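You operate a simulated robot arm through the tools that you are given. There is no shell and no other tool. Be economical: measure what you need, move in short steps, check, and stop when the job is done.

You are at the controls of a simulated robot arm. One attempt, no reset.

TASK
Fetch the step cover labelled "SERIES 60" from the top of the white table behind the tool trolley and set it on top of the silver hub cover.

The check looks at the end state, three seconds after you hand in, the way a careful person would. Anything else that was tipped, shoved, dropped, spilled or broken makes it a failure. A push-on lid holds only when it is set on centred and level and pressed home; a screw cap is set on level and turned clockwise until tight.

THE ROBOT
A 7-joint arm with a two-finger parallel gripper on a trunk, on a base that drives. Base frame: it is fixed to the floor where the robot stands at the start and does not move with it; the origin is under the middle of the robot, x ahead of it, y to its left, z up. Readings come in m, degrees, newtons and seconds.
With the tool pointing down near the work surface it reaches from about 0.2 to 0.74 m from the robot's upright axis, wherever it stands. Its first joint turns from -166.0 to 166.0 degrees. Payload 1.57 kg.
The TCP is the grasp point between the finger pads, 0.03 m short of the fingertips. In the tool frame z runs along the fingers and y along their closing line. Largest opening 0.11 m; finger width 0.024, thickness 0.012; the body of the gripper, 0.048 by 0.112 m, starts 0.078 m behind the TCP.
Orientation is that of the tool frame in the base frame, as a unit quaternion [x, y, z, w]. With the fingers straight down and closing along the base's y, the tool's x points along the base's -x, its y along +y and its z along -z.

THE INTERFACE
- The arm moves only by the tool drive_tool. Its argument "deltas" is a list of rows, each a list of 6 numbers: the shift along the base's x, y, z in units of 400 mm (1.0 is 400 mm), then the turn, a rotation vector about the base's x, y, z in units of 90 degrees (1.0 is 90 degrees). In form: [[tx, ty, tz, rx, ry, rz], ...]. A call has 1 to 20 rows; each row is the pose to reach, as a shift and turn from the pose commanded when the call began. "hand" is the opening, from 0 (shut) to 1 (fully open), set as the call begins (left out, the last holds). A call with a number of a shift or a turn outside -1 to 1 is refused whole. A row lasts 0.2 s, in which the tool goes at most 0.05 m and 8.6 degrees; a call with a longer step from one row to the next is refused whole, and so is a gripper value outside its range. Where a pose cannot be reached the arm comes as near as it can. A force on the tool above 40 N (or 10 N above the force at the start of the call, whichever is more), or a blocked arm, ends the call early, and 0.2 s more pass. Each finger travels about 0.045 m/s and halts on what it meets, pressing with about 43 N; the grip force reading is that of the motor and also rises with nothing between the fingers. The clock runs only during rows and for 0.2 s after the last one: add rows that repeat a pose to give the fingers time. It gives the time, the measured TCP pose, the force on the tool (base axes), the opening and the grip force at its end, in the units of the frame above (readings bear some noise), and new pictures: "views" is both (left out), scene, wrist or none.
- Cameras (640 x 400 px; columns grow to the right, rows downward): "scene" is now at [0.0116, 0.1537, 1.575]; the picture's right is [-0.05, -1.00, 0.00], its down [-0.82, 0.04, -0.57] and it looks along [0.57, -0.03, -0.82] (base axes); focal length 263 px, centre (320, 200). "wrist" rides on the gripper at [0.07, 0.016, -0.141] in the tool frame; the picture's right is [-0.23, 0.97, 0.00], its down [-0.86, -0.20, -0.48] and it looks along [-0.47, -0.11, 0.88] (tool axes); focal length 222 px, centre (320, 200).
- slide_trunk(by): slides the trunk up (or, below 0, down) by that many m; the arm and the scene camera ride with it, the base frame stays. It gives what a move gives, with no picture.
- drive_base(legs): drives the robot by 1 to 6 legs, each [ahead, turn to the left] in m and degrees, along the robot's own axes; the way and the turn of a leg run together, so that a leg with both is an arc; at most 1.5 m and 180 degrees a leg. The arm and the cameras ride along, it lands a little off, and it stops where it bumps. It gives what a move gives, and a new picture of the scene camera.
- head_to(pan, tilt): turns the head with the scene camera to pan (to the left, within 155 degrees either way) and tilt (down, from -29 to 69), counted from straight ahead of the robot. It gives what a move gives, and a new picture of the scene camera.
- pixel_to_xyz(camera, pixels): for up to 12 pixels [column, row] of the newest picture of that camera ("zoom" is the newest enlarged one), the place [x, y, z] in the base frame of the surface seen there, good to about 0.002 m. It takes no simulated time.
- zoom(camera, box): a new picture of the part [left, top, right, bottom] of that camera's present view, enlarged. It takes no simulated time.
- hand_in(): hands the job in; it is judged then, once.

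Work in short steps. Measure before you move; look again where a grasp or a placing could have gone wrong, and mend it. You have 80 turns and 170 pictures in all, those below and enlarged ones among them. Open the gripper and draw the arm clear of the work before you hand the job in, unless the task says otherwise; then end with one line.

The tools are called after ">>>" by a JSON object that holds its "name" and its "arguments". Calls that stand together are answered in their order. drive_tool: Moves the arm, as the interface text tells. Its arguments: {"type":"object","properties":{"deltas":{"type":"array"},"hand":{"type":"number"},"views":{"type":"string","enum":["both","scene","wrist","none"]}},"required":["deltas"]} The other tools are called the same way: slide_trunk (by) slides the trunk up or down; drive_base (legs) drives the base; head_to (pan, tilt) turns the head that bears the scene camera; pixel_to_xyz (camera, pixels) gives the place of the surface under pixels of a picture; zoom (camera, box) takes an enlarged picture of a part of a camera's view; hand_in () hands the job in.

At the start:

```text
clock: 0.0
position: [0.4439, 0.1263, 1.0806]
ee_rot: [0.001, 1.0, 0.0, 0.0]
force: [0.3, 0.0, 0.4]
grip_width: 0.11
grasp_force: 0.0
trunk travel left (down, up): [-0.525, 0.065]
robot x, y, heading: [-0.0033, -0.0025, 0.1]
head pan, tilt: [-2.6, 55.3]
```

scene: 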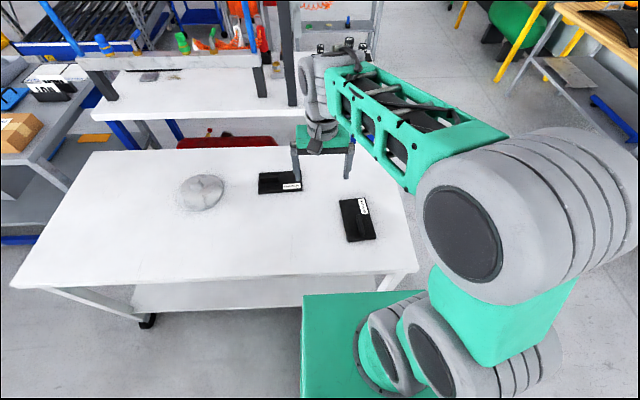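
wrist: 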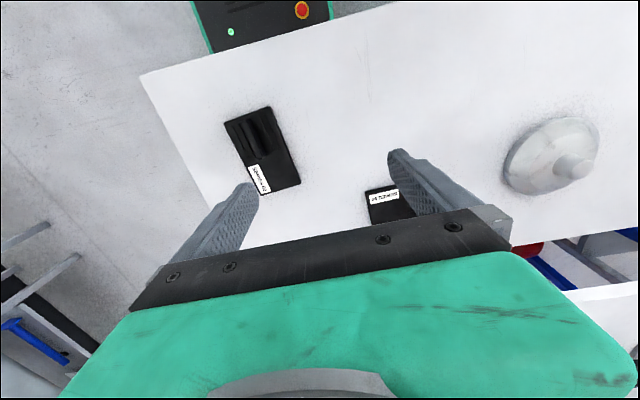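

The table ahead shows two black covers with labels near (280,183) and (357,220) and the silver hub at (202,192). I zoom in to read the labels and look at the table.

>>> {"name": "zoom", "arguments": {"camera": "scene", "box": [240, 150, 400, 250]}}

>>> {"name": "zoom", "arguments": {"camera": "wrist", "box": [200, 90, 440, 240]}}

>>> {"name": "pixel_to_xyz", "arguments": {"camera": "scene", "pixels": [[202, 185], [202, 192], [280, 183], [357, 220], [250, 230], [180, 195], [225, 190], [220, 80]]}}

```text
4.00 times, centred on (320, 200) of scene
```

zoom: 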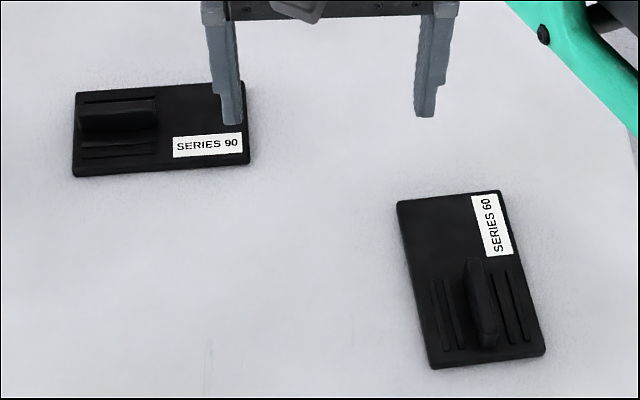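

```text
2.67 times, centred on (320, 165) of wrist
```

zoom: 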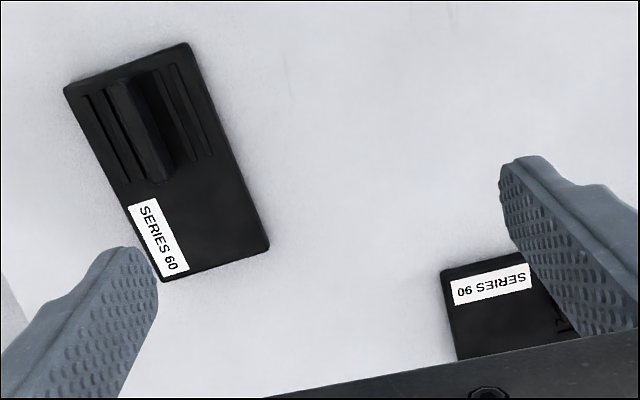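

```text
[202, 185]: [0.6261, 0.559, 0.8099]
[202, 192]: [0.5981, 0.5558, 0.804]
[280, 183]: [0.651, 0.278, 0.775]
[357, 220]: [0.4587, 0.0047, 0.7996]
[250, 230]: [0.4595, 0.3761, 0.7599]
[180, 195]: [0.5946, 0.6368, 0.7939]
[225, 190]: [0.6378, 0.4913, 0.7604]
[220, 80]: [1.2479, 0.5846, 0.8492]
```

The SERIES 60 cover lies at about (0.46, 0.0) and has a grip ridge. Before I trust that this is the right table, I look around for the tool trolley and any other white table.

>>> {"name": "head_to", "arguments": {"pan": 40, "tilt": 25}}

>>> {"name": "head_to", "arguments": {"pan": -45, "tilt": 25}}

>>> {"name": "head_to", "arguments": {"pan": 0, "tilt": 25}}

```text
clock: 1.1
position: [0.4429, 0.1258, 1.08]
ee_rot: [0.0, 1.0, 0.0, 0.0]
force: [-0.6, -0.5, 0.0]
grip_width: 0.1097
grasp_force: 0.0
trunk travel left (down, up): [-0.525, 0.065]
robot x, y, heading: [-0.0011, 0.0008, 0.3]
head pan, tilt: [40.0, 25.0]
```

scene: 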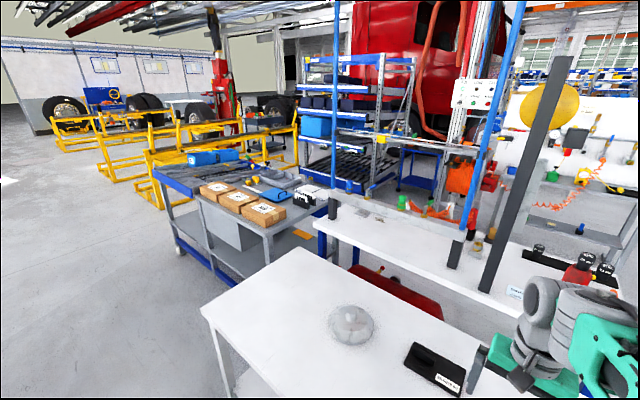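

```text
clock: 2.7
position: [0.4437, 0.1272, 1.0793]
ee_rot: [0.0, 1.0, 0.0, 0.0]
force: [0.2, -0.5, -0.2]
grip_width: 0.1101
grasp_force: 0.1
trunk travel left (down, up): [-0.525, 0.065]
robot x, y, heading: [0.0021, -0.0012, 0.0]
head pan, tilt: [-45.0, 25.0]
```

scene: 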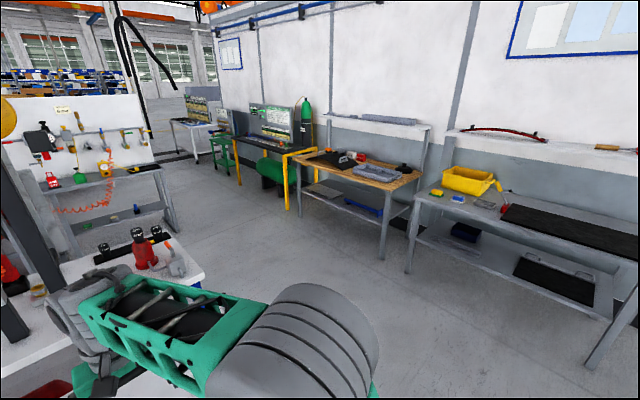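

```text
clock: 3.8
position: [0.4439, 0.1259, 1.079]
ee_rot: [0.0, 1.0, 0.0, -0.001]
force: [0.9, -0.6, -0.1]
grip_width: 0.1099
grasp_force: 0.1
trunk travel left (down, up): [-0.525, 0.065]
robot x, y, heading: [-0.0019, 0.0034, -0.1]
head pan, tilt: [0.0, 25.0]
```

scene: 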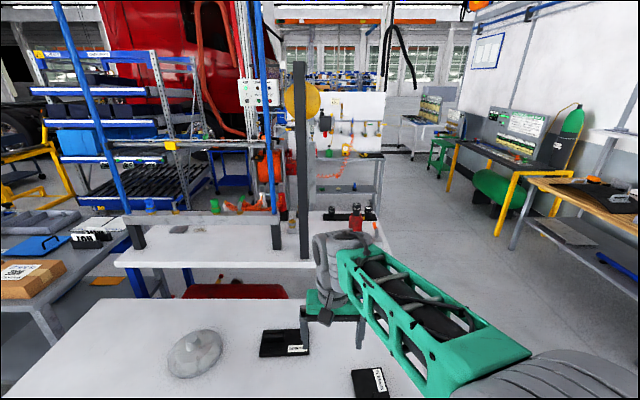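

There's a second white bench further off (z≈0.85) with a few things on it, some perhaps labelled. I check those, as well as the area behind the robot.

>>> {"name": "zoom", "arguments": {"camera": "scene", "box": [100, 180, 420, 380]}}

>>> {"name": "head_to", "arguments": {"pan": 130, "tilt": 25}}

>>> {"name": "head_to", "arguments": {"pan": -130, "tilt": 25}}

```text
2.00 times, centred on (260, 280) of scene
```

zoom: 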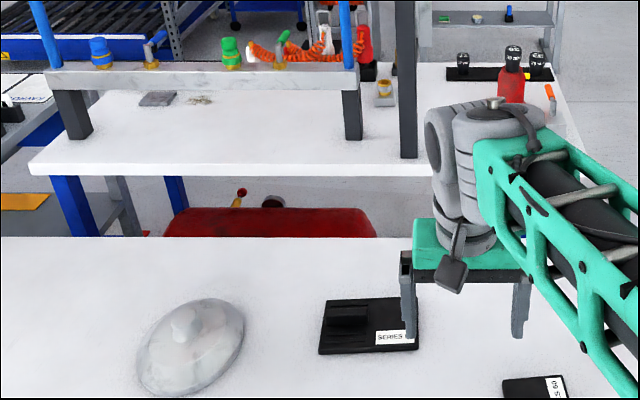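

```text
clock: 5.9
position: [0.4441, 0.1264, 1.0798]
ee_rot: [0.0, 1.0, 0.0, 0.0]
force: [0.5, -0.5, -0.2]
grip_width: 0.1099
grasp_force: 0.0
trunk travel left (down, up): [-0.525, 0.065]
robot x, y, heading: [0.0003, 0.0009, 0.1]
head pan, tilt: [130.0, 25.0]
```

scene: 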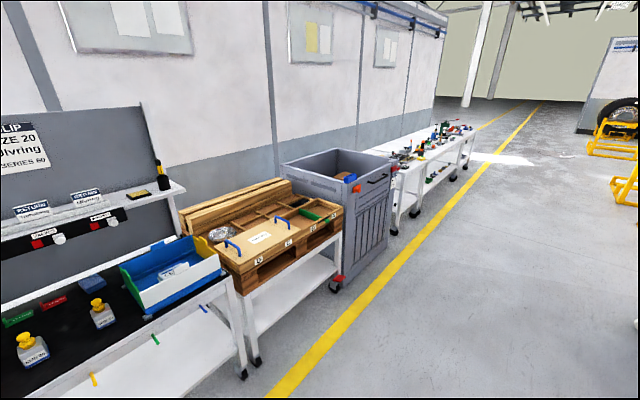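

```text
clock: 9.6
position: [0.4427, 0.1252, 1.0787]
ee_rot: [0.0, 1.0, -0.001, -0.001]
force: [0.4, -0.2, 0.1]
grip_width: 0.1101
grasp_force: 0.0
trunk travel left (down, up): [-0.525, 0.065]
robot x, y, heading: [0.003, -0.0012, 0.1]
head pan, tilt: [-130.0, 25.0]
```

scene: 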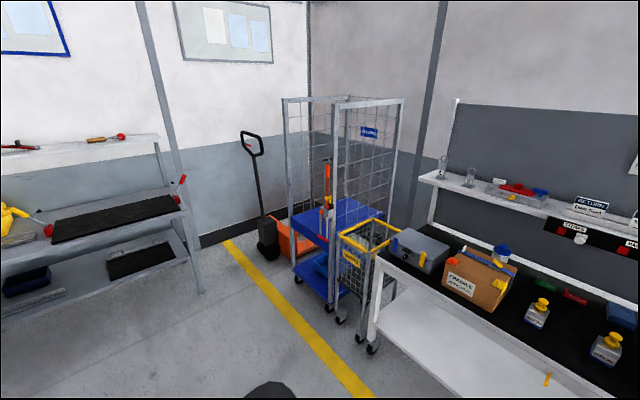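

The grey cabinet cart at (340,200) in the left-rear view could be the tool trolley, and there's a white table behind it. I look closer at that table and the notice board.

>>> {"name": "head_to", "arguments": {"pan": 130, "tilt": 20}}

>>> {"name": "zoom", "arguments": {"camera": "scene", "box": [370, 120, 498, 200]}}

>>> {"name": "head_to", "arguments": {"pan": 155, "tilt": 25}}

>>> {"name": "zoom", "arguments": {"camera": "scene", "box": [160, 80, 480, 280]}}

```text
clock: 13.2
position: [0.4447, 0.1269, 1.0808]
ee_rot: [0.0, 1.0, 0.0, 0.0]
force: [-0.1, -0.1, -0.7]
grip_width: 0.1101
grasp_force: 0.2
trunk travel left (down, up): [-0.525, 0.065]
robot x, y, heading: [-0.0, 0.0001, -0.1]
head pan, tilt: [130.0, 20.0]
```

scene: 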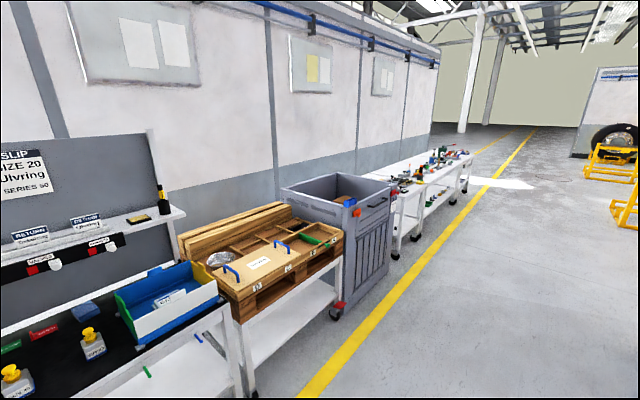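

```text
5.00 times, centred on (434, 160) of scene
```

zoom: 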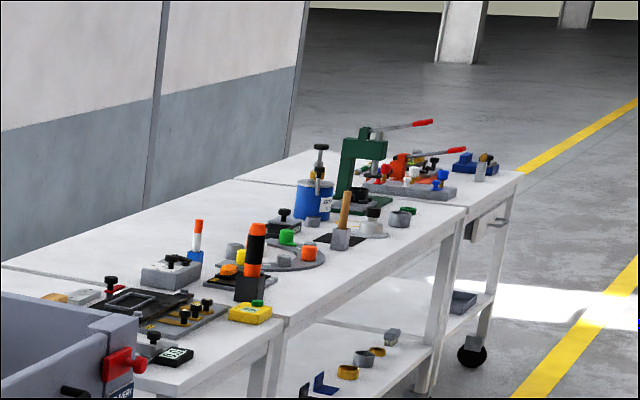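

```text
clock: 14.1
position: [0.4442, 0.1264, 1.0801]
ee_rot: [0.0, 1.0, 0.0, 0.0]
force: [0.1, -0.4, 1.0]
grip_width: 0.1099
grasp_force: 0.0
trunk travel left (down, up): [-0.525, 0.065]
robot x, y, heading: [-0.0011, -0.0004, -0.0]
head pan, tilt: [154.7, 25.0]
```

scene: 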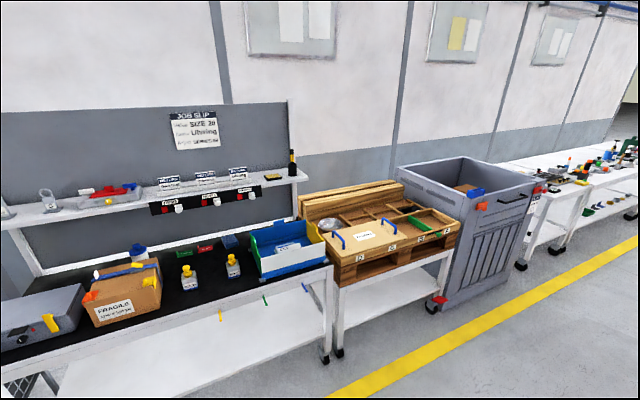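

```text
2.00 times, centred on (320, 180) of scene
```

zoom: 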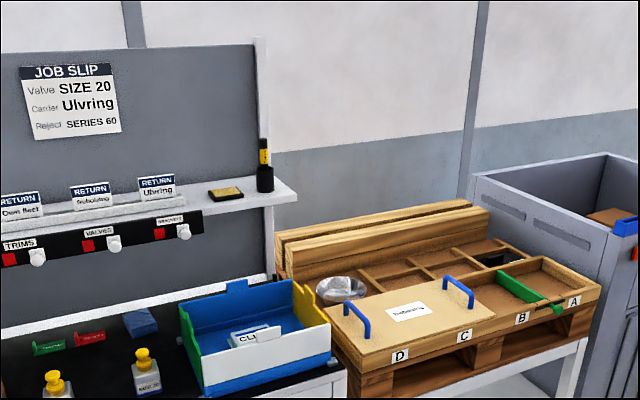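

Nothing else there is labelled SERIES 60 as a cover; the signs belong to other work. I look back at the near table to measure.

>>> {"name": "head_to", "arguments": {"pan": 15, "tilt": 55}}

>>> {"name": "zoom", "arguments": {"camera": "scene", "box": [220, 150, 380, 250]}}

```text
clock: 16.3
position: [0.4428, 0.1256, 1.08]
ee_rot: [0.0, 1.0, 0.0, 0.0]
force: [0.9, -0.4, 0.3]
grip_width: 0.1101
grasp_force: 0.2
trunk travel left (down, up): [-0.525, 0.065]
robot x, y, heading: [0.0031, -0.0013, 0.1]
head pan, tilt: [15.0, 55.0]
```

scene: 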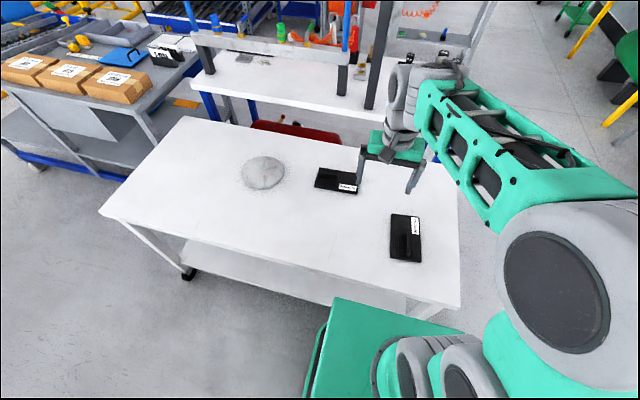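

```text
4.00 times, centred on (300, 200) of scene
```

zoom: 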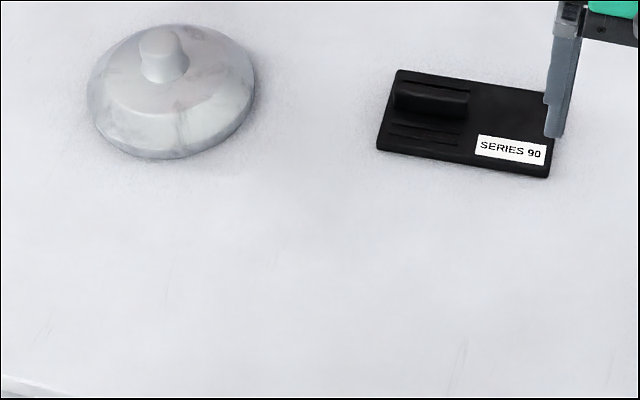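

The hub has a cylindrical boss with its top at zoom (160,42). I measure the hub here.

>>> {"name": "pixel_to_xyz", "arguments": {"camera": "zoom", "pixels": [[145, 42], [160, 42], [178, 42], [160, 32], [160, 52], [163, 70], [92, 95], [250, 80], [165, 155], [120, 70], [215, 70], [165, 95]]}}

>>> {"name": "zoom", "arguments": {"camera": "scene", "box": [365, 195, 445, 270]}}

```text
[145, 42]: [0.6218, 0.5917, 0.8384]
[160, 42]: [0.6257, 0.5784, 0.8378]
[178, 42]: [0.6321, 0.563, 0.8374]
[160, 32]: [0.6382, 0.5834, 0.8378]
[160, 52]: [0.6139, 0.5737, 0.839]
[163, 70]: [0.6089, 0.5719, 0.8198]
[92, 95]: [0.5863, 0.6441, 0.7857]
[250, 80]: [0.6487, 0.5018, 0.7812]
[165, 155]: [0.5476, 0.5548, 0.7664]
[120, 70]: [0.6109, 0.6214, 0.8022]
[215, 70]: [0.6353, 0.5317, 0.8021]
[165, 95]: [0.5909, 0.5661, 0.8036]
```

```text
5.33 times, centred on (405, 232) of scene
```

zoom: 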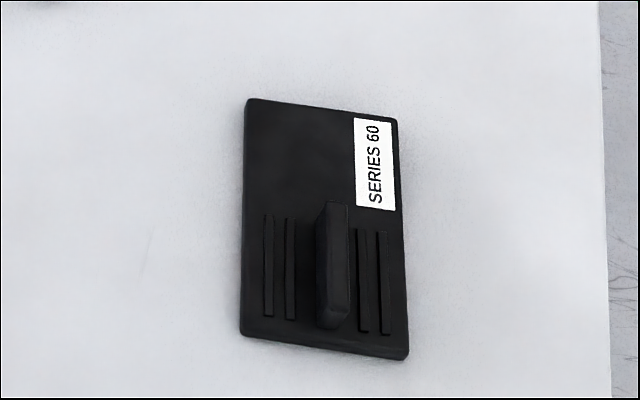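

I measure the cover's corners, ridge and plate top.

>>> {"name": "pixel_to_xyz", "arguments": {"camera": "zoom", "pixels": [[251, 103], [393, 122], [404, 350], [244, 328], [332, 206], [325, 312], [320, 260], [344, 260], [332, 260], [300, 150], [230, 230], [375, 300]]}}

```text
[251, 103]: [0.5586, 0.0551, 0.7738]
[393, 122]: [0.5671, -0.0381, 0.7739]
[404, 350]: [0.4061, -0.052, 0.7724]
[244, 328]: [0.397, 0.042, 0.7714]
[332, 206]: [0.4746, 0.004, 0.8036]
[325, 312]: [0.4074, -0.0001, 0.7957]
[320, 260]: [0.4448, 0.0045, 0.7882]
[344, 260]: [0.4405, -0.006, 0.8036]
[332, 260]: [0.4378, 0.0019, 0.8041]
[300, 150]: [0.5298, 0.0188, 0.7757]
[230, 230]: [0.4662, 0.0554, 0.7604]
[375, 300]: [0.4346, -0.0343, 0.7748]
```

The plate measures about 0.16 × 0.095 m, top at z 0.775, centred at (0.482, 0.002) and turned 4.8°. The ridge is off-centre (x≈0.41–0.475), so I'll grip the plate across its width near its balance point. I move above it with the hand open.

>>> {"name": "drive_tool", "arguments": {"deltas": [[0.02, -0.08, -0.06, 0, 0, 0.02], [0.04, -0.16, -0.12, 0, 0, 0.053], [0.06, -0.24, -0.2, 0, 0, 0.053], [0.085, -0.312, -0.3, 0, 0, 0.053], [0.085, -0.312, -0.4, 0, 0, 0.053], [0.085, -0.312, -0.45, 0, 0, 0.053], [0.085, -0.312, -0.45, 0, 0, 0.053]], "hand": 1}}

>>> {"name": "head_to", "arguments": {"pan": 0, "tilt": 65}}

```text
refused: row 4 steps farther than a row can; nothing moved
```

```text
clock: 17.1
position: [0.4431, 0.125, 1.0807]
ee_rot: [-0.001, 1.0, 0.0, 0.0]
force: [-0.2, -0.1, 1.1]
grip_width: 0.1097
grasp_force: 0.0
trunk travel left (down, up): [-0.525, 0.065]
robot x, y, heading: [0.001, -0.0009, -0.1]
head pan, tilt: [0.0, 65.0]
```

scene: 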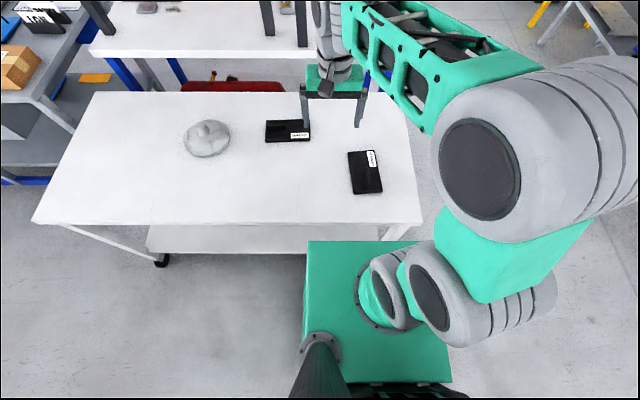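

A row was too long, so I use smaller steps to the same place.

>>> {"name": "drive_tool", "arguments": {"deltas": [[0.02, -0.08, -0.06, 0, 0, 0.02], [0.04, -0.16, -0.1, 0, 0, 0.053], [0.06, -0.24, -0.14, 0, 0, 0.053], [0.085, -0.312, -0.2, 0, 0, 0.053], [0.085, -0.312, -0.3, 0, 0, 0.053], [0.085, -0.312, -0.4, 0, 0, 0.053], [0.085, -0.312, -0.45, 0, 0, 0.053], [0.085, -0.312, -0.45, 0, 0, 0.053]], "hand": 1}}

>>> {"name": "pixel_to_xyz", "arguments": {"camera": "scene", "pixels": [[33, 222], [250, 222], [415, 222], [95, 95], [311, 243], [440, 260], [310, 330], [440, 300]]}}

```text
clock: 18.9
position: [0.4768, 0.0022, 0.9014]
ee_rot: [-0.042, 0.999, 0.0, 0.0]
force: [-0.3, 0.3, -0.6]
grip_width: 0.11
grasp_force: 0.1
trunk travel left (down, up): [-0.525, 0.065]
robot x, y, heading: [0.0019, -0.0011, 0.0]
head pan, tilt: [0.0, 65.0]
```

scene: 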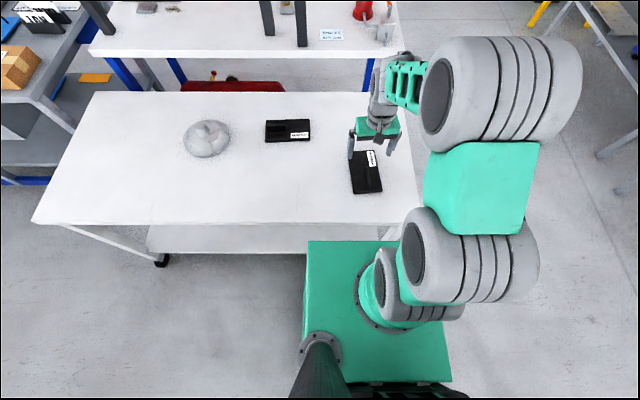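
wrist: 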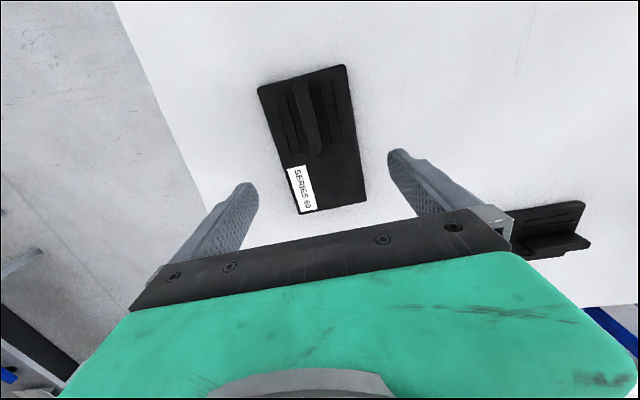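

```text
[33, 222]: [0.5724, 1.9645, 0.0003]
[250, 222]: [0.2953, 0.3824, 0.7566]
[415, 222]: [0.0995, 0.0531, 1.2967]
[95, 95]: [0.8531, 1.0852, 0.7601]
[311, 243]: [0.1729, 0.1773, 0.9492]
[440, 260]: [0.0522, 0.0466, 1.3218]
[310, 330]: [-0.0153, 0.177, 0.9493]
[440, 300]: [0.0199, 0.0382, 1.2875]
```

I'm above the plate now. The table edge is at x≈0.295 and the robot body front at 0.18. I re-measure the plate's edges from the wrist view before I go down.

>>> {"name": "zoom", "arguments": {"camera": "wrist", "box": [200, 50, 440, 230]}}

>>> {"name": "pixel_to_xyz", "arguments": {"camera": "wrist", "pixels": [[260, 92], [343, 69], [300, 211], [365, 198], [281, 150], [355, 135], [307, 85], [317, 152], [311, 120]]}}

```text
2.22 times, centred on (320, 140) of wrist
```

zoom: 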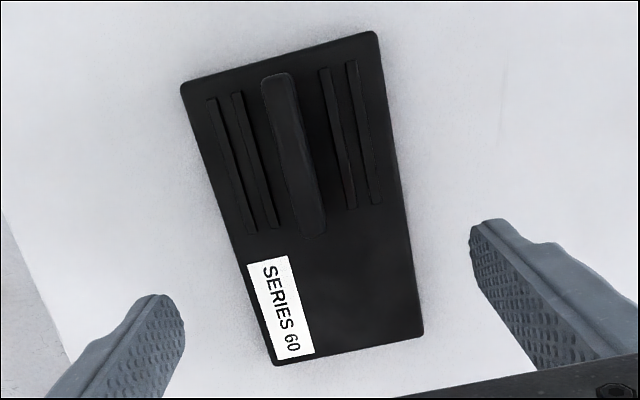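

```text
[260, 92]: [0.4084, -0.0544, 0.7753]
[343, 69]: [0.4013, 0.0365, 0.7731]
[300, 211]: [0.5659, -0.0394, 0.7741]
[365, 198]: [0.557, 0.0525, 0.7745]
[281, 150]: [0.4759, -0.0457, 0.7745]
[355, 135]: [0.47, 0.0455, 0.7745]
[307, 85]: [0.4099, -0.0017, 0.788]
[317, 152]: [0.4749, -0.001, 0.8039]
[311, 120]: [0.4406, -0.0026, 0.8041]
```

The wrist measurement puts the centre at y≈0.000 and the width at 0.093, so there is about 8 mm of clearance each side. I go straight down until the fingertips are just off the table, then look.

>>> {"name": "drive_tool", "arguments": {"deltas": [[0, -0.003, -0.08, 0, 0, 0], [0, -0.003, -0.14, 0, 0, 0], [0, -0.003, -0.2, 0, 0, 0], [0, -0.003, -0.24, 0, 0, 0], [0, -0.003, -0.262, 0, 0, 0], [0, -0.003, -0.262, 0, 0, 0]], "views": "wrist"}}

```text
clock: 20.3
position: [0.479, 0.0001, 0.7972]
ee_rot: [-0.041, 0.999, 0.0, 0.0]
force: [0.2, 0.6, -0.3]
grip_width: 0.1098
grasp_force: 0.0
trunk travel left (down, up): [-0.525, 0.065]
robot x, y, heading: [0.0031, -0.0001, -0.0]
head pan, tilt: [0.0, 65.0]
```

wrist: 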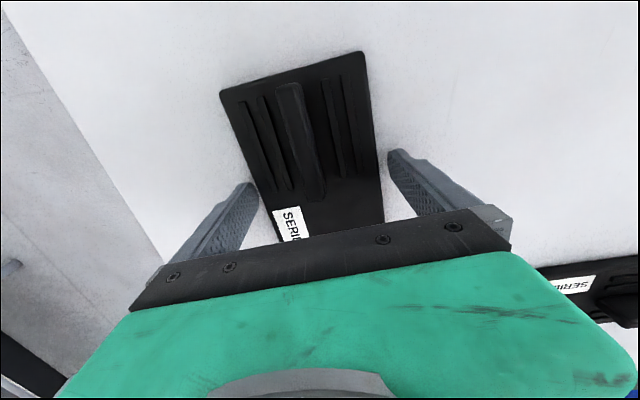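

The fingers straddle the plate with the tips at about z 0.767. I lower 3 mm more and close.

>>> {"name": "drive_tool", "arguments": {"deltas": [[0, 0, -0.007, 0, 0, 0], [0, 0, -0.007, 0, 0, 0], [0, 0, -0.007, 0, 0, 0], [0, 0, -0.007, 0, 0, 0], [0, 0, -0.007, 0, 0, 0]], "hand": 0, "views": "wrist"}}

```text
clock: 21.5
position: [0.4784, -0.0003, 0.7936]
ee_rot: [-0.042, 0.999, 0.001, 0.002]
force: [0.3, -1.1, 12.1]
grip_width: 0.0992
grasp_force: 43.1
trunk travel left (down, up): [-0.525, 0.065]
robot x, y, heading: [0.0009, 0.002, 0.0]
head pan, tilt: [0.0, 65.0]
```

wrist: 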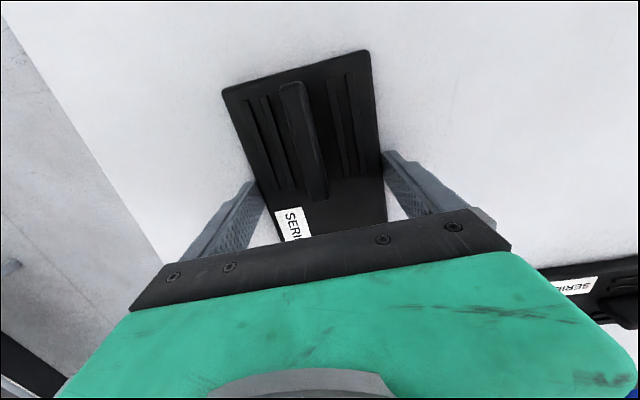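

It is gripped at 0.099 m, so the sides look slightly flared at the bottom. I lift 4 cm slowly and check that it holds.

>>> {"name": "drive_tool", "arguments": {"deltas": [[0, 0, 0.01, 0, 0, 0], [0, 0, 0.03, 0, 0, 0], [0, 0, 0.06, 0, 0, 0], [0, 0, 0.1, 0, 0, 0], [0, 0, 0.1, 0, 0, 0], [0, 0, 0.1, 0, 0, 0]]}}

```text
clock: 22.9
position: [0.4768, 0.0002, 0.8326]
ee_rot: [-0.042, 0.999, -0.001, 0.0]
force: [-0.5, -0.4, -1.6]
grip_width: 0.0995
grasp_force: 43.0
trunk travel left (down, up): [-0.525, 0.065]
robot x, y, heading: [-0.0001, -0.0009, -0.1]
head pan, tilt: [0.0, 65.0]
```

scene: 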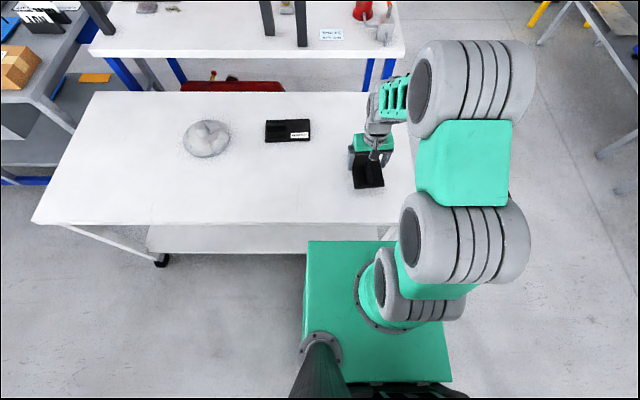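
wrist: 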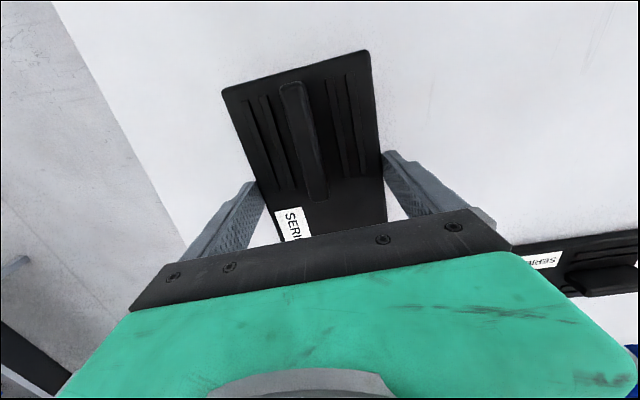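

It lifts cleanly, weighing about 2 N. I check that the plate hangs level by measuring both ends.

>>> {"name": "pixel_to_xyz", "arguments": {"camera": "wrist", "pixels": [[232, 95], [362, 60], [262, 180], [378, 150], [330, 215], [366, 210], [270, 84], [325, 70], [292, 90], [315, 190]]}}

>>> {"name": "drive_tool", "arguments": {"deltas": [[0, 0, 0.05, 0, 0, 0], [0, 0, 0.1, 0, 0, 0], [0, 0, 0.15, 0, 0, 0], [0, 0, 0.15, 0, 0, 0], [0, 0, 0.15, 0, 0, 0], [0, 0, 0.15, 0, 0, 0], [0, 0, 0.15, 0, 0, 0]], "views": "wrist"}}

>>> {"name": "pixel_to_xyz", "arguments": {"camera": "wrist", "pixels": [[232, 95], [362, 60], [262, 180], [378, 150], [330, 215], [366, 210], [270, 84], [325, 70], [292, 90], [315, 190]]}}

```text
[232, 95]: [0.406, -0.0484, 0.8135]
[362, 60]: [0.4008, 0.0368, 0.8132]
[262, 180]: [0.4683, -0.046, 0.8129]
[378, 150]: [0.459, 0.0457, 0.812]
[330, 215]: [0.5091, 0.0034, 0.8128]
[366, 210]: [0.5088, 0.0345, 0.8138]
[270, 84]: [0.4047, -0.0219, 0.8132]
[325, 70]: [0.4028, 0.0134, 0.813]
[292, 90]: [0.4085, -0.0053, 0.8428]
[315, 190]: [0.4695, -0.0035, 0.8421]
```

```text
clock: 24.5
position: [0.4777, 0.0001, 0.8935]
ee_rot: [-0.042, 0.999, -0.001, 0.0]
force: [-0.6, 0.1, -2.0]
grip_width: 0.0992
grasp_force: 43.6
trunk travel left (down, up): [-0.525, 0.065]
robot x, y, heading: [-0.0013, 0.0019, -0.1]
head pan, tilt: [0.0, 65.0]
```

wrist: 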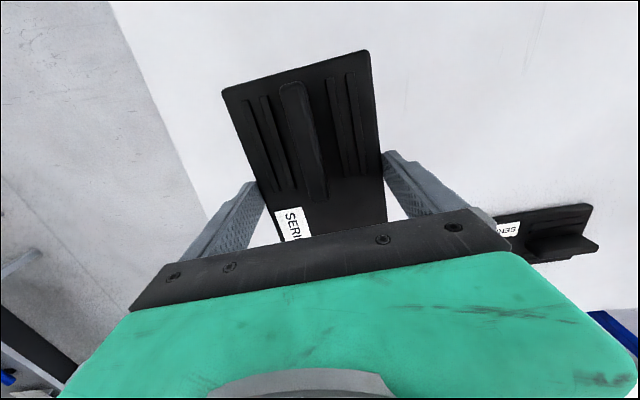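

```text
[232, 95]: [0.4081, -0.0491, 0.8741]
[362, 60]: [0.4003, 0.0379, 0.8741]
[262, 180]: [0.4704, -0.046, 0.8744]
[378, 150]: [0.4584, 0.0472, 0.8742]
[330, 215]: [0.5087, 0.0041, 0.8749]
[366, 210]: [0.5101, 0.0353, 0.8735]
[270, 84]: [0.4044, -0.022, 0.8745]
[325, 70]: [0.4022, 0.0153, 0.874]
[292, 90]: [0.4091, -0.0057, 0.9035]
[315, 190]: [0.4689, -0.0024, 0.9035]
```

The plate is level and not creeping. The hub is 0.85 m from the robot's axis, out of reach, so the base has to shift about 0.45 m to the left. I first raise the load to z≈1.07 and draw it in a little.

>>> {"name": "drive_tool", "arguments": {"deltas": [[0, 0, 0.09, 0, 0, 0], [-0.02, 0, 0.18, 0, 0, 0], [-0.05, 0, 0.27, 0, 0, 0], [-0.09, 0, 0.36, 0, 0, 0], [-0.12, 0, 0.44, 0, 0, 0], [-0.12, 0, 0.44, 0, 0, 0]], "views": "none"}}

>>> {"name": "head_to", "arguments": {"pan": 80, "tilt": 50}}

```text
clock: 25.9
position: [0.4294, 0.0, 1.0696]
ee_rot: [-0.041, 0.999, -0.001, 0.0]
force: [-1.0, 0.9, -2.0]
grip_width: 0.0991
grasp_force: 43.0
trunk travel left (down, up): [-0.525, 0.065]
robot x, y, heading: [0.0019, -0.0009, -0.1]
head pan, tilt: [0.0, 65.0]
```

```text
clock: 27.4
position: [0.4304, -0.0003, 1.0678]
ee_rot: [-0.042, 0.999, 0.001, 0.0]
force: [-0.1, 0.8, -2.6]
grip_width: 0.0991
grasp_force: 43.2
trunk travel left (down, up): [-0.525, 0.065]
robot x, y, heading: [-0.0013, -0.0013, 0.2]
head pan, tilt: [80.0, 50.0]
```

scene: 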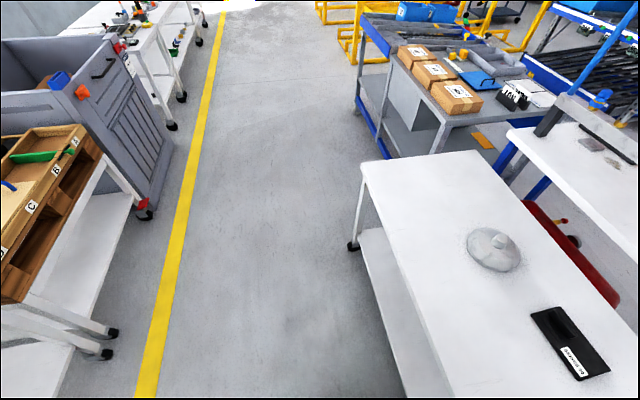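

The aisle to the left is clear. I back off a little, turn left, drive 0.45 m, turn back and close up again.

>>> {"name": "drive_base", "arguments": {"legs": [[-0.08, 0], [0, 90], [0.45, 0], [0, -90]]}}

>>> {"name": "head_to", "arguments": {"pan": 0, "tilt": 60}}

```text
clock: 38.4
position: [0.3458, 0.4549, 1.0681]
ee_rot: [-0.056, 0.998, 0.0, 0.0]
force: [0.3, -0.6, -1.1]
grip_width: 0.099
grasp_force: 42.7
trunk travel left (down, up): [-0.525, 0.065]
robot x, y, heading: [-0.0879, 0.4479, 1.9]
head pan, tilt: [80.0, 50.0]
```

scene: 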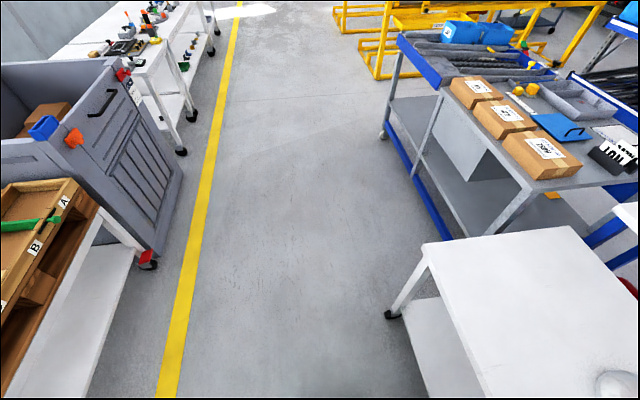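

```text
clock: 39.9
position: [0.3452, 0.4564, 1.0684]
ee_rot: [-0.056, 0.998, 0.0, 0.0]
force: [-0.2, -0.4, -2.8]
grip_width: 0.0991
grasp_force: 42.7
trunk travel left (down, up): [-0.525, 0.065]
robot x, y, heading: [-0.0798, 0.4467, 1.5]
head pan, tilt: [0.0, 60.0]
```

scene: 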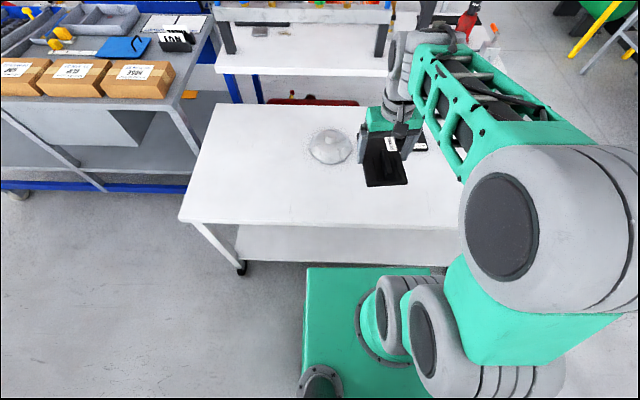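

The robot is at (-0.08, 0.447). I drive 0.1 m ahead and re-measure the hub boss.

>>> {"name": "drive_base", "arguments": {"legs": [[0.1, 0]]}}

>>> {"name": "zoom", "arguments": {"camera": "scene", "box": [260, 110, 420, 210]}}

```text
clock: 41.1
position: [0.446, 0.459, 1.0673]
ee_rot: [-0.056, 0.998, 0.0, -0.001]
force: [0.2, 0.6, -1.6]
grip_width: 0.0996
grasp_force: 42.7
trunk travel left (down, up): [-0.525, 0.065]
robot x, y, heading: [0.0175, 0.449, 1.6]
head pan, tilt: [0.0, 60.0]
```

scene: 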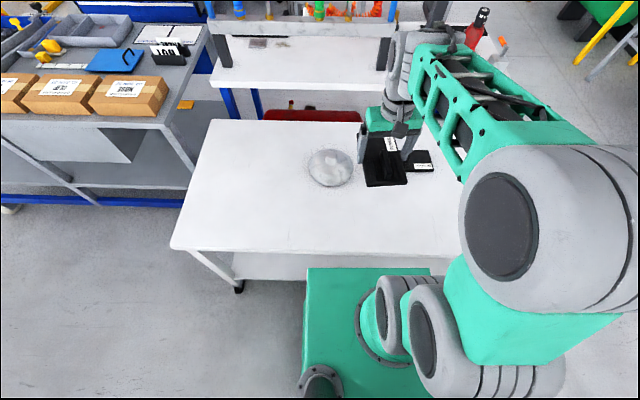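

```text
4.00 times, centred on (340, 160) of scene
```

zoom: 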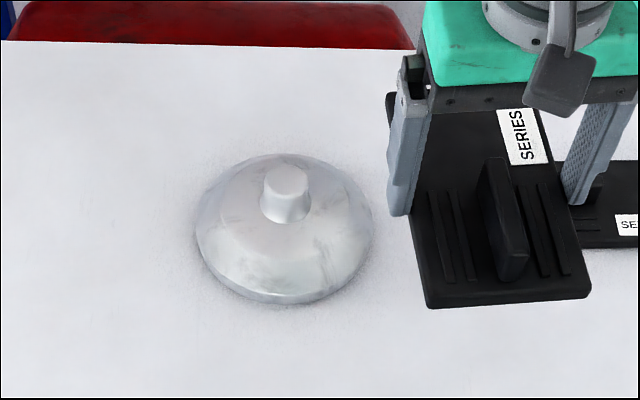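

The boss is clear at zoom (286,180). I measure its top and its outline.

>>> {"name": "pixel_to_xyz", "arguments": {"camera": "zoom", "pixels": [[286, 180], [268, 180], [304, 180], [286, 169], [286, 192], [275, 173], [297, 173], [275, 188], [297, 188], [198, 230], [371, 220], [286, 300]]}}

>>> {"name": "pixel_to_xyz", "arguments": {"camera": "wrist", "pixels": [[292, 90], [315, 190]]}}

```text
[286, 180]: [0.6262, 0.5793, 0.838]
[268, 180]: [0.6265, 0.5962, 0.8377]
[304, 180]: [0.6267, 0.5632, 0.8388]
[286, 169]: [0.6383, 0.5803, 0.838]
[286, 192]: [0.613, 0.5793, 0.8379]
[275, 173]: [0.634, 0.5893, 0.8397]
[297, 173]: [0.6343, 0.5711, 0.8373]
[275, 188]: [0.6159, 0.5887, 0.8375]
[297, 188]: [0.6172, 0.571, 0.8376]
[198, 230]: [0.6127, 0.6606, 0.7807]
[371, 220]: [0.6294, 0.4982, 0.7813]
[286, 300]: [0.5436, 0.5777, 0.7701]
```

```text
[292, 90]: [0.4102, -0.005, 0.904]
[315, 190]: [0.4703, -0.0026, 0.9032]
```

The boss has a flat top at z 0.838, centre (0.626, 0.580), radius about 18 mm. The TCP is at the plate's estimated balance point, and the plate's underside is 0.034 below the TCP. I move over the boss to TCP z≈0.94.

>>> {"name": "drive_tool", "arguments": {"deltas": [[0.05, 0.035, 0, 0, 0, 0], [0.12, 0.08, 0, 0, 0, 0], [0.2, 0.13, 0, 0, 0, 0], [0.28, 0.19, 0, 0, 0, 0], [0.36, 0.24, 0, 0, 0, 0], [0.42, 0.28, -0.04, 0, 0, 0], [0.455, 0.301, -0.1, 0, 0, 0], [0.455, 0.301, -0.18, 0, 0, 0], [0.455, 0.301, -0.26, 0, 0, 0], [0.455, 0.301, -0.32, 0, 0, 0], [0.455, 0.301, -0.32, 0, 0, 0], [0.455, 0.301, -0.32, 0, 0, 0]]}}

>>> {"name": "zoom", "arguments": {"camera": "scene", "box": [260, 110, 420, 210]}}

```text
clock: 43.7
position: [0.6289, 0.5791, 0.9382]
ee_rot: [-0.056, 0.998, -0.001, 0.0]
force: [-0.1, -0.6, -2.4]
grip_width: 0.0993
grasp_force: 42.9
trunk travel left (down, up): [-0.525, 0.065]
robot x, y, heading: [0.0173, 0.445, 1.6]
head pan, tilt: [0.0, 60.0]
```

scene: 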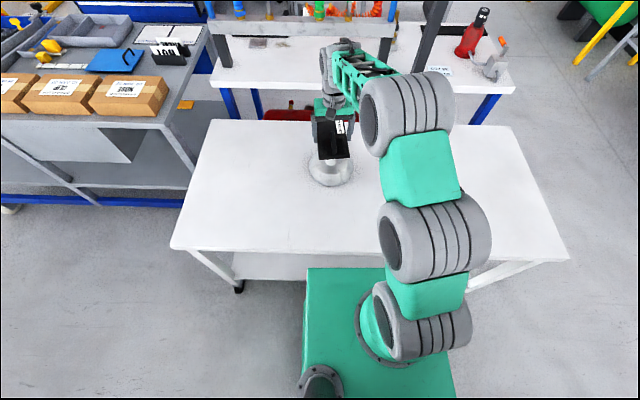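
wrist: 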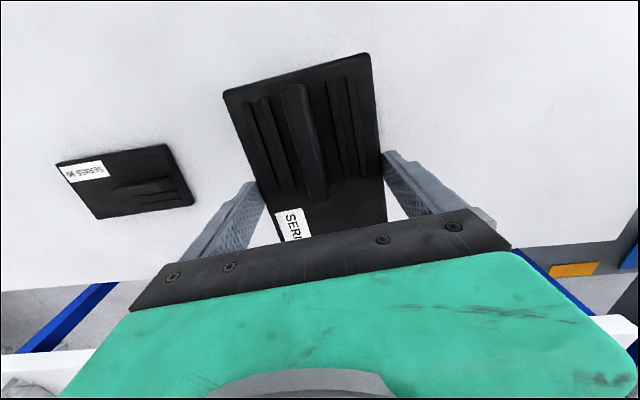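

```text
4.00 times, centred on (340, 160) of scene
```

zoom: 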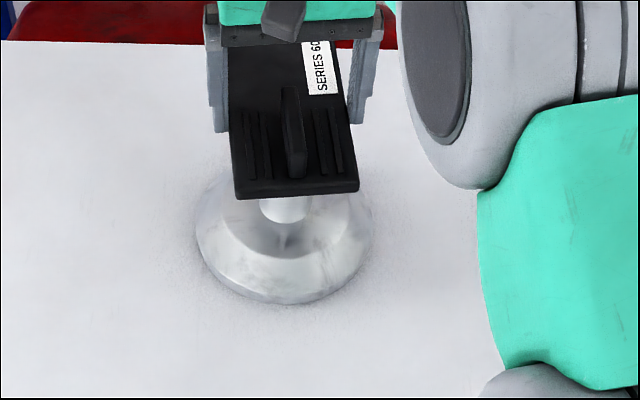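

The cover is over the boss. I check its measured edges against the boss centre in the scene camera's frame.

>>> {"name": "pixel_to_xyz", "arguments": {"camera": "zoom", "pixels": [[237, 190], [357, 184], [234, 110], [347, 105], [290, 95], [296, 165], [238, 194], [355, 190]]}}

>>> {"name": "pixel_to_xyz", "arguments": {"camera": "wrist", "pixels": [[226, 95], [368, 56], [258, 180], [380, 150], [366, 210], [292, 90], [315, 190]]}}

```text
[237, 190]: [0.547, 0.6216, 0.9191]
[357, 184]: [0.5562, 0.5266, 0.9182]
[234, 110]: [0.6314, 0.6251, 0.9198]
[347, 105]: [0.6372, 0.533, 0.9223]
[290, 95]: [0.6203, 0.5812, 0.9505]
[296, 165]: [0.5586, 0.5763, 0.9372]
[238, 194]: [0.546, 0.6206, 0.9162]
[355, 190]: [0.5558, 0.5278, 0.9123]
```

```text
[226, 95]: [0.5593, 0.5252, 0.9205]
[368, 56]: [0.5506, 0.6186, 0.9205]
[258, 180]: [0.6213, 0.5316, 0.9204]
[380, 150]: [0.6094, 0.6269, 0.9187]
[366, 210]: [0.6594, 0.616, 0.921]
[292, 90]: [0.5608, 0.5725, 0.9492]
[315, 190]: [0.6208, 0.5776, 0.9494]
```

The plate's balance point comes out at (0.628, 0.5815) against the boss at (0.626, 0.5795), so I trim by (-1, -2) mm. I lower to just above contact, then go down in fine steps watching the force.

>>> {"name": "drive_tool", "arguments": {"deltas": [[-0.003, -0.004, -0.05, 0, 0, 0], [-0.003, -0.004, -0.1, 0, 0, 0], [-0.003, -0.004, -0.14, 0, 0, 0], [-0.003, -0.004, -0.155, 0, 0, 0], [-0.003, -0.004, -0.155, 0, 0, 0]], "views": "none"}}

>>> {"name": "zoom", "arguments": {"camera": "scene", "box": [280, 110, 400, 200]}}

```text
clock: 44.9
position: [0.6272, 0.5776, 0.8798]
ee_rot: [-0.056, 0.998, 0.0, 0.0]
force: [-0.2, 0.5, -2.5]
grip_width: 0.0992
grasp_force: 42.9
trunk travel left (down, up): [-0.525, 0.065]
robot x, y, heading: [0.0106, 0.4467, 1.5]
head pan, tilt: [0.0, 60.0]
```

```text
4.44 times, centred on (340, 155) of scene
```

zoom: 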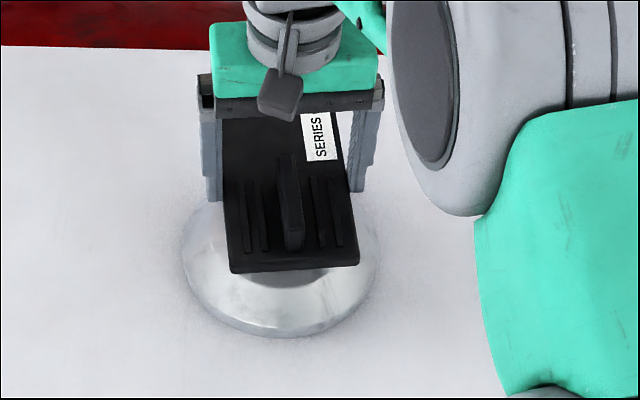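

It isn't touching yet; the gap should be about 7 mm. I lower 5 mm and then continue in about 1 mm steps.

>>> {"name": "drive_tool", "arguments": {"deltas": [[0, 0, -0.006, 0, 0, 0], [0, 0, -0.0125, 0, 0, 0], [0, 0, -0.0125, 0, 0, 0]], "views": "none"}}

>>> {"name": "drive_tool", "arguments": {"deltas": [[0, 0, -0.0025, 0, 0, 0], [0, 0, -0.0025, 0, 0, 0]], "views": "none"}}

>>> {"name": "drive_tool", "arguments": {"deltas": [[0, 0, -0.0025, 0, 0, 0], [0, 0, -0.0025, 0, 0, 0]], "views": "none"}}

```text
clock: 45.7
position: [0.6278, 0.5774, 0.8732]
ee_rot: [-0.056, 0.998, 0.001, 0.0]
force: [0.7, 0.0, -1.7]
grip_width: 0.0994
grasp_force: 42.7
trunk travel left (down, up): [-0.525, 0.065]
robot x, y, heading: [0.0197, 0.4498, 1.5]
head pan, tilt: [0.0, 60.0]
```

```text
clock: 46.3
position: [0.6269, 0.5778, 0.8727]
ee_rot: [-0.056, 0.998, 0.0, 0.0]
force: [0.7, 0.2, -2.9]
grip_width: 0.0992
grasp_force: 42.9
trunk travel left (down, up): [-0.525, 0.065]
robot x, y, heading: [0.0161, 0.4475, 1.7]
head pan, tilt: [0.0, 60.0]
```

```text
clock: 46.9
position: [0.6269, 0.5772, 0.8717]
ee_rot: [-0.055, 0.998, 0.0, 0.0]
force: [-0.8, -0.1, 0.6]
grip_width: 0.0994
grasp_force: 43.5
trunk travel left (down, up): [-0.525, 0.065]
robot x, y, heading: [0.0211, 0.4504, 1.8]
head pan, tilt: [0.0, 60.0]
```

The weight has just come off the tool (force z from -2.5 to +0.6), so the plate touches the boss. I lower 0.4 mm more to seat it.

>>> {"name": "drive_tool", "arguments": {"deltas": [[0, 0, -0.001, 0, 0, 0], [0, 0, -0.001, 0, 0, 0]], "views": "none"}}

```text
clock: 47.5
position: [0.6252, 0.5786, 0.8716]
ee_rot: [-0.056, 0.998, 0.0, 0.001]
force: [-0.1, -0.4, 4.8]
grip_width: 0.0991
grasp_force: 43.1
trunk travel left (down, up): [-0.525, 0.065]
robot x, y, heading: [0.0169, 0.4511, 1.4]
head pan, tilt: [0.0, 60.0]
```

It is seated with light contact (4.8 N up). I ease the fingers open just 1–2 mm each and look for tipping.

>>> {"name": "drive_tool", "arguments": {"deltas": [[0, 0, 0, 0, 0, 0]], "hand": 0.93, "views": "wrist"}}

>>> {"name": "pixel_to_xyz", "arguments": {"camera": "wrist", "pixels": [[232, 95], [362, 62], [262, 180], [376, 150], [330, 215], [366, 210], [292, 90], [315, 190]]}}

```text
clock: 47.9
position: [0.6277, 0.5778, 0.8698]
ee_rot: [-0.056, 0.998, 0.0, -0.001]
force: [-0.8, 0.5, -0.6]
grip_width: 0.1026
grasp_force: 0.1
trunk travel left (down, up): [-0.525, 0.065]
robot x, y, heading: [0.0172, 0.4487, 1.6]
head pan, tilt: [0.0, 60.0]
```

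wrist: 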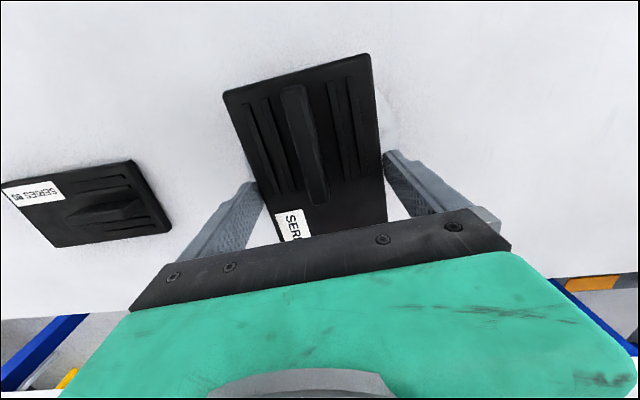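

```text
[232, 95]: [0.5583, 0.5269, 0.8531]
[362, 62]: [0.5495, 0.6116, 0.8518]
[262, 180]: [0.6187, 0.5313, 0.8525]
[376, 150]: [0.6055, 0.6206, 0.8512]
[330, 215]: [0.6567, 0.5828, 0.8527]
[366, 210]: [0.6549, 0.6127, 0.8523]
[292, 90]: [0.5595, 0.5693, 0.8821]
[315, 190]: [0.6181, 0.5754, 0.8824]
```

It's released and still level (top at 0.852–0.853 throughout). I open fully without moving, then look again.

>>> {"name": "drive_tool", "arguments": {"deltas": [[0, 0, 0, 0, 0, 0], [0, 0, 0, 0, 0, 0], [0, 0, 0, 0, 0, 0], [0, 0, 0, 0, 0, 0]], "hand": 1, "views": "wrist"}}

>>> {"name": "pixel_to_xyz", "arguments": {"camera": "wrist", "pixels": [[232, 95], [362, 62], [262, 180], [376, 150], [330, 215], [366, 210], [380, 170], [257, 190]]}}

```text
clock: 48.9
position: [0.6266, 0.5763, 0.8707]
ee_rot: [-0.057, 0.998, 0.0, 0.0]
force: [0.2, 0.1, -0.5]
grip_width: 0.11
grasp_force: 0.1
trunk travel left (down, up): [-0.525, 0.065]
robot x, y, heading: [0.0134, 0.4506, 1.4]
head pan, tilt: [0.0, 60.0]
```

wrist: 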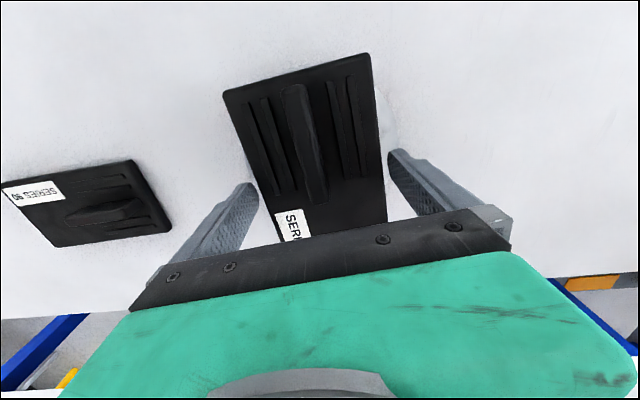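

```text
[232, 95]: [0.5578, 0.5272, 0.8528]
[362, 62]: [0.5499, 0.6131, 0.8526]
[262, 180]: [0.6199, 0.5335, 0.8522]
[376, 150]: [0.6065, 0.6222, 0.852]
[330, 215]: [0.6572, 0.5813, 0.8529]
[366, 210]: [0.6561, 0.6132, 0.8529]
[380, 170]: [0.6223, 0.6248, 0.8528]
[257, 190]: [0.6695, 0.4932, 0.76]
```

The cover stands level and balanced, with both fingers clear. I raise the hand straight up, slowly at first.

>>> {"name": "drive_tool", "arguments": {"deltas": [[0, 0, 0.02, 0, 0, 0], [0, 0, 0.05, 0, 0, 0], [0, 0, 0.1, 0, 0, 0], [0, 0, 0.18, 0, 0, 0], [0, 0, 0.28, 0, 0, 0], [0, 0, 0.38, 0, 0, 0], [-0.1, 0, 0.42, 0, 0, 0], [-0.2, 0, 0.45, 0, 0, 0], [-0.3, -0.03, 0.48, 0, 0, 0], [-0.4, -0.06, 0.5, 0, 0, 0], [-0.4, -0.06, 0.5, 0, 0, 0]]}}

>>> {"name": "zoom", "arguments": {"camera": "scene", "box": [260, 110, 420, 210]}}

```text
clock: 51.3
position: [0.4661, 0.5556, 1.0702]
ee_rot: [-0.056, 0.998, 0.0, 0.0]
force: [-0.8, 0.1, 0.5]
grip_width: 0.1102
grasp_force: 0.0
trunk travel left (down, up): [-0.525, 0.065]
robot x, y, heading: [0.0168, 0.4451, 1.5]
head pan, tilt: [0.0, 60.0]
```

scene: 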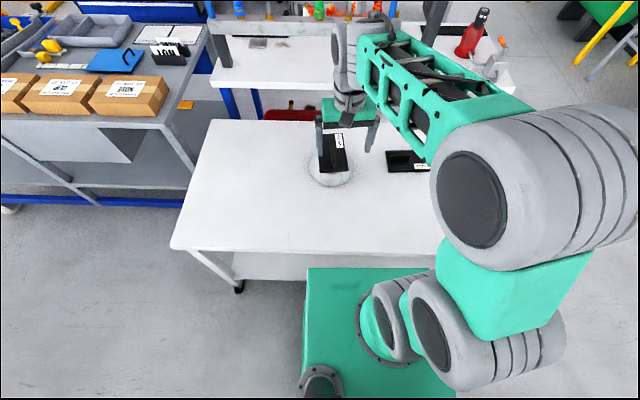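
wrist: 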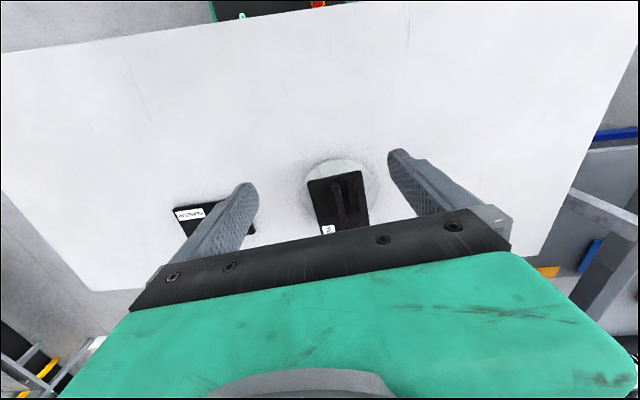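

```text
4.00 times, centred on (340, 160) of scene
```

zoom: 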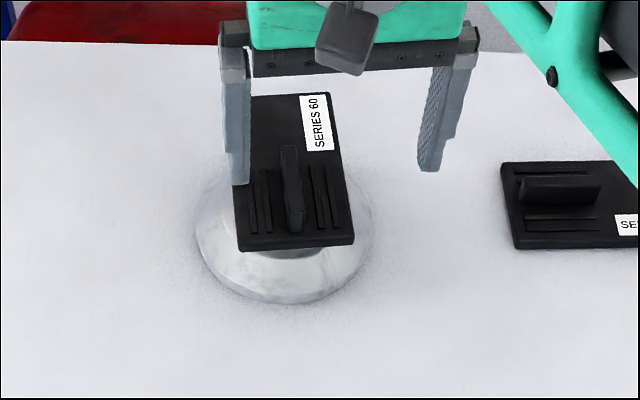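

The cover rests level on the hub, the SERIES 90 cover is untouched, and the arm is clear. I make a last level check.

>>> {"name": "pixel_to_xyz", "arguments": {"camera": "zoom", "pixels": [[242, 236], [348, 232], [255, 110], [328, 100], [198, 230], [371, 220]]}}

```text
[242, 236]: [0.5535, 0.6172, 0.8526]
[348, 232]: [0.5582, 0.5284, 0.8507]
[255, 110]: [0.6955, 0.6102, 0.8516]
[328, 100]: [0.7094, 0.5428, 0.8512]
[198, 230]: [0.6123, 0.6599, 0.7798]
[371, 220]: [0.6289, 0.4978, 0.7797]
```

All the corners read z≈0.851–0.853, so it's level and the hub hasn't moved. I hand in.

>>> {"name": "hand_in", "arguments": {}}

```text
The job is handed in.
```

The SERIES 60 cover is resting level on top of the silver hub cover. The hub and the SERIES 90 cover were not disturbed, and the gripper is open and clear of the work.
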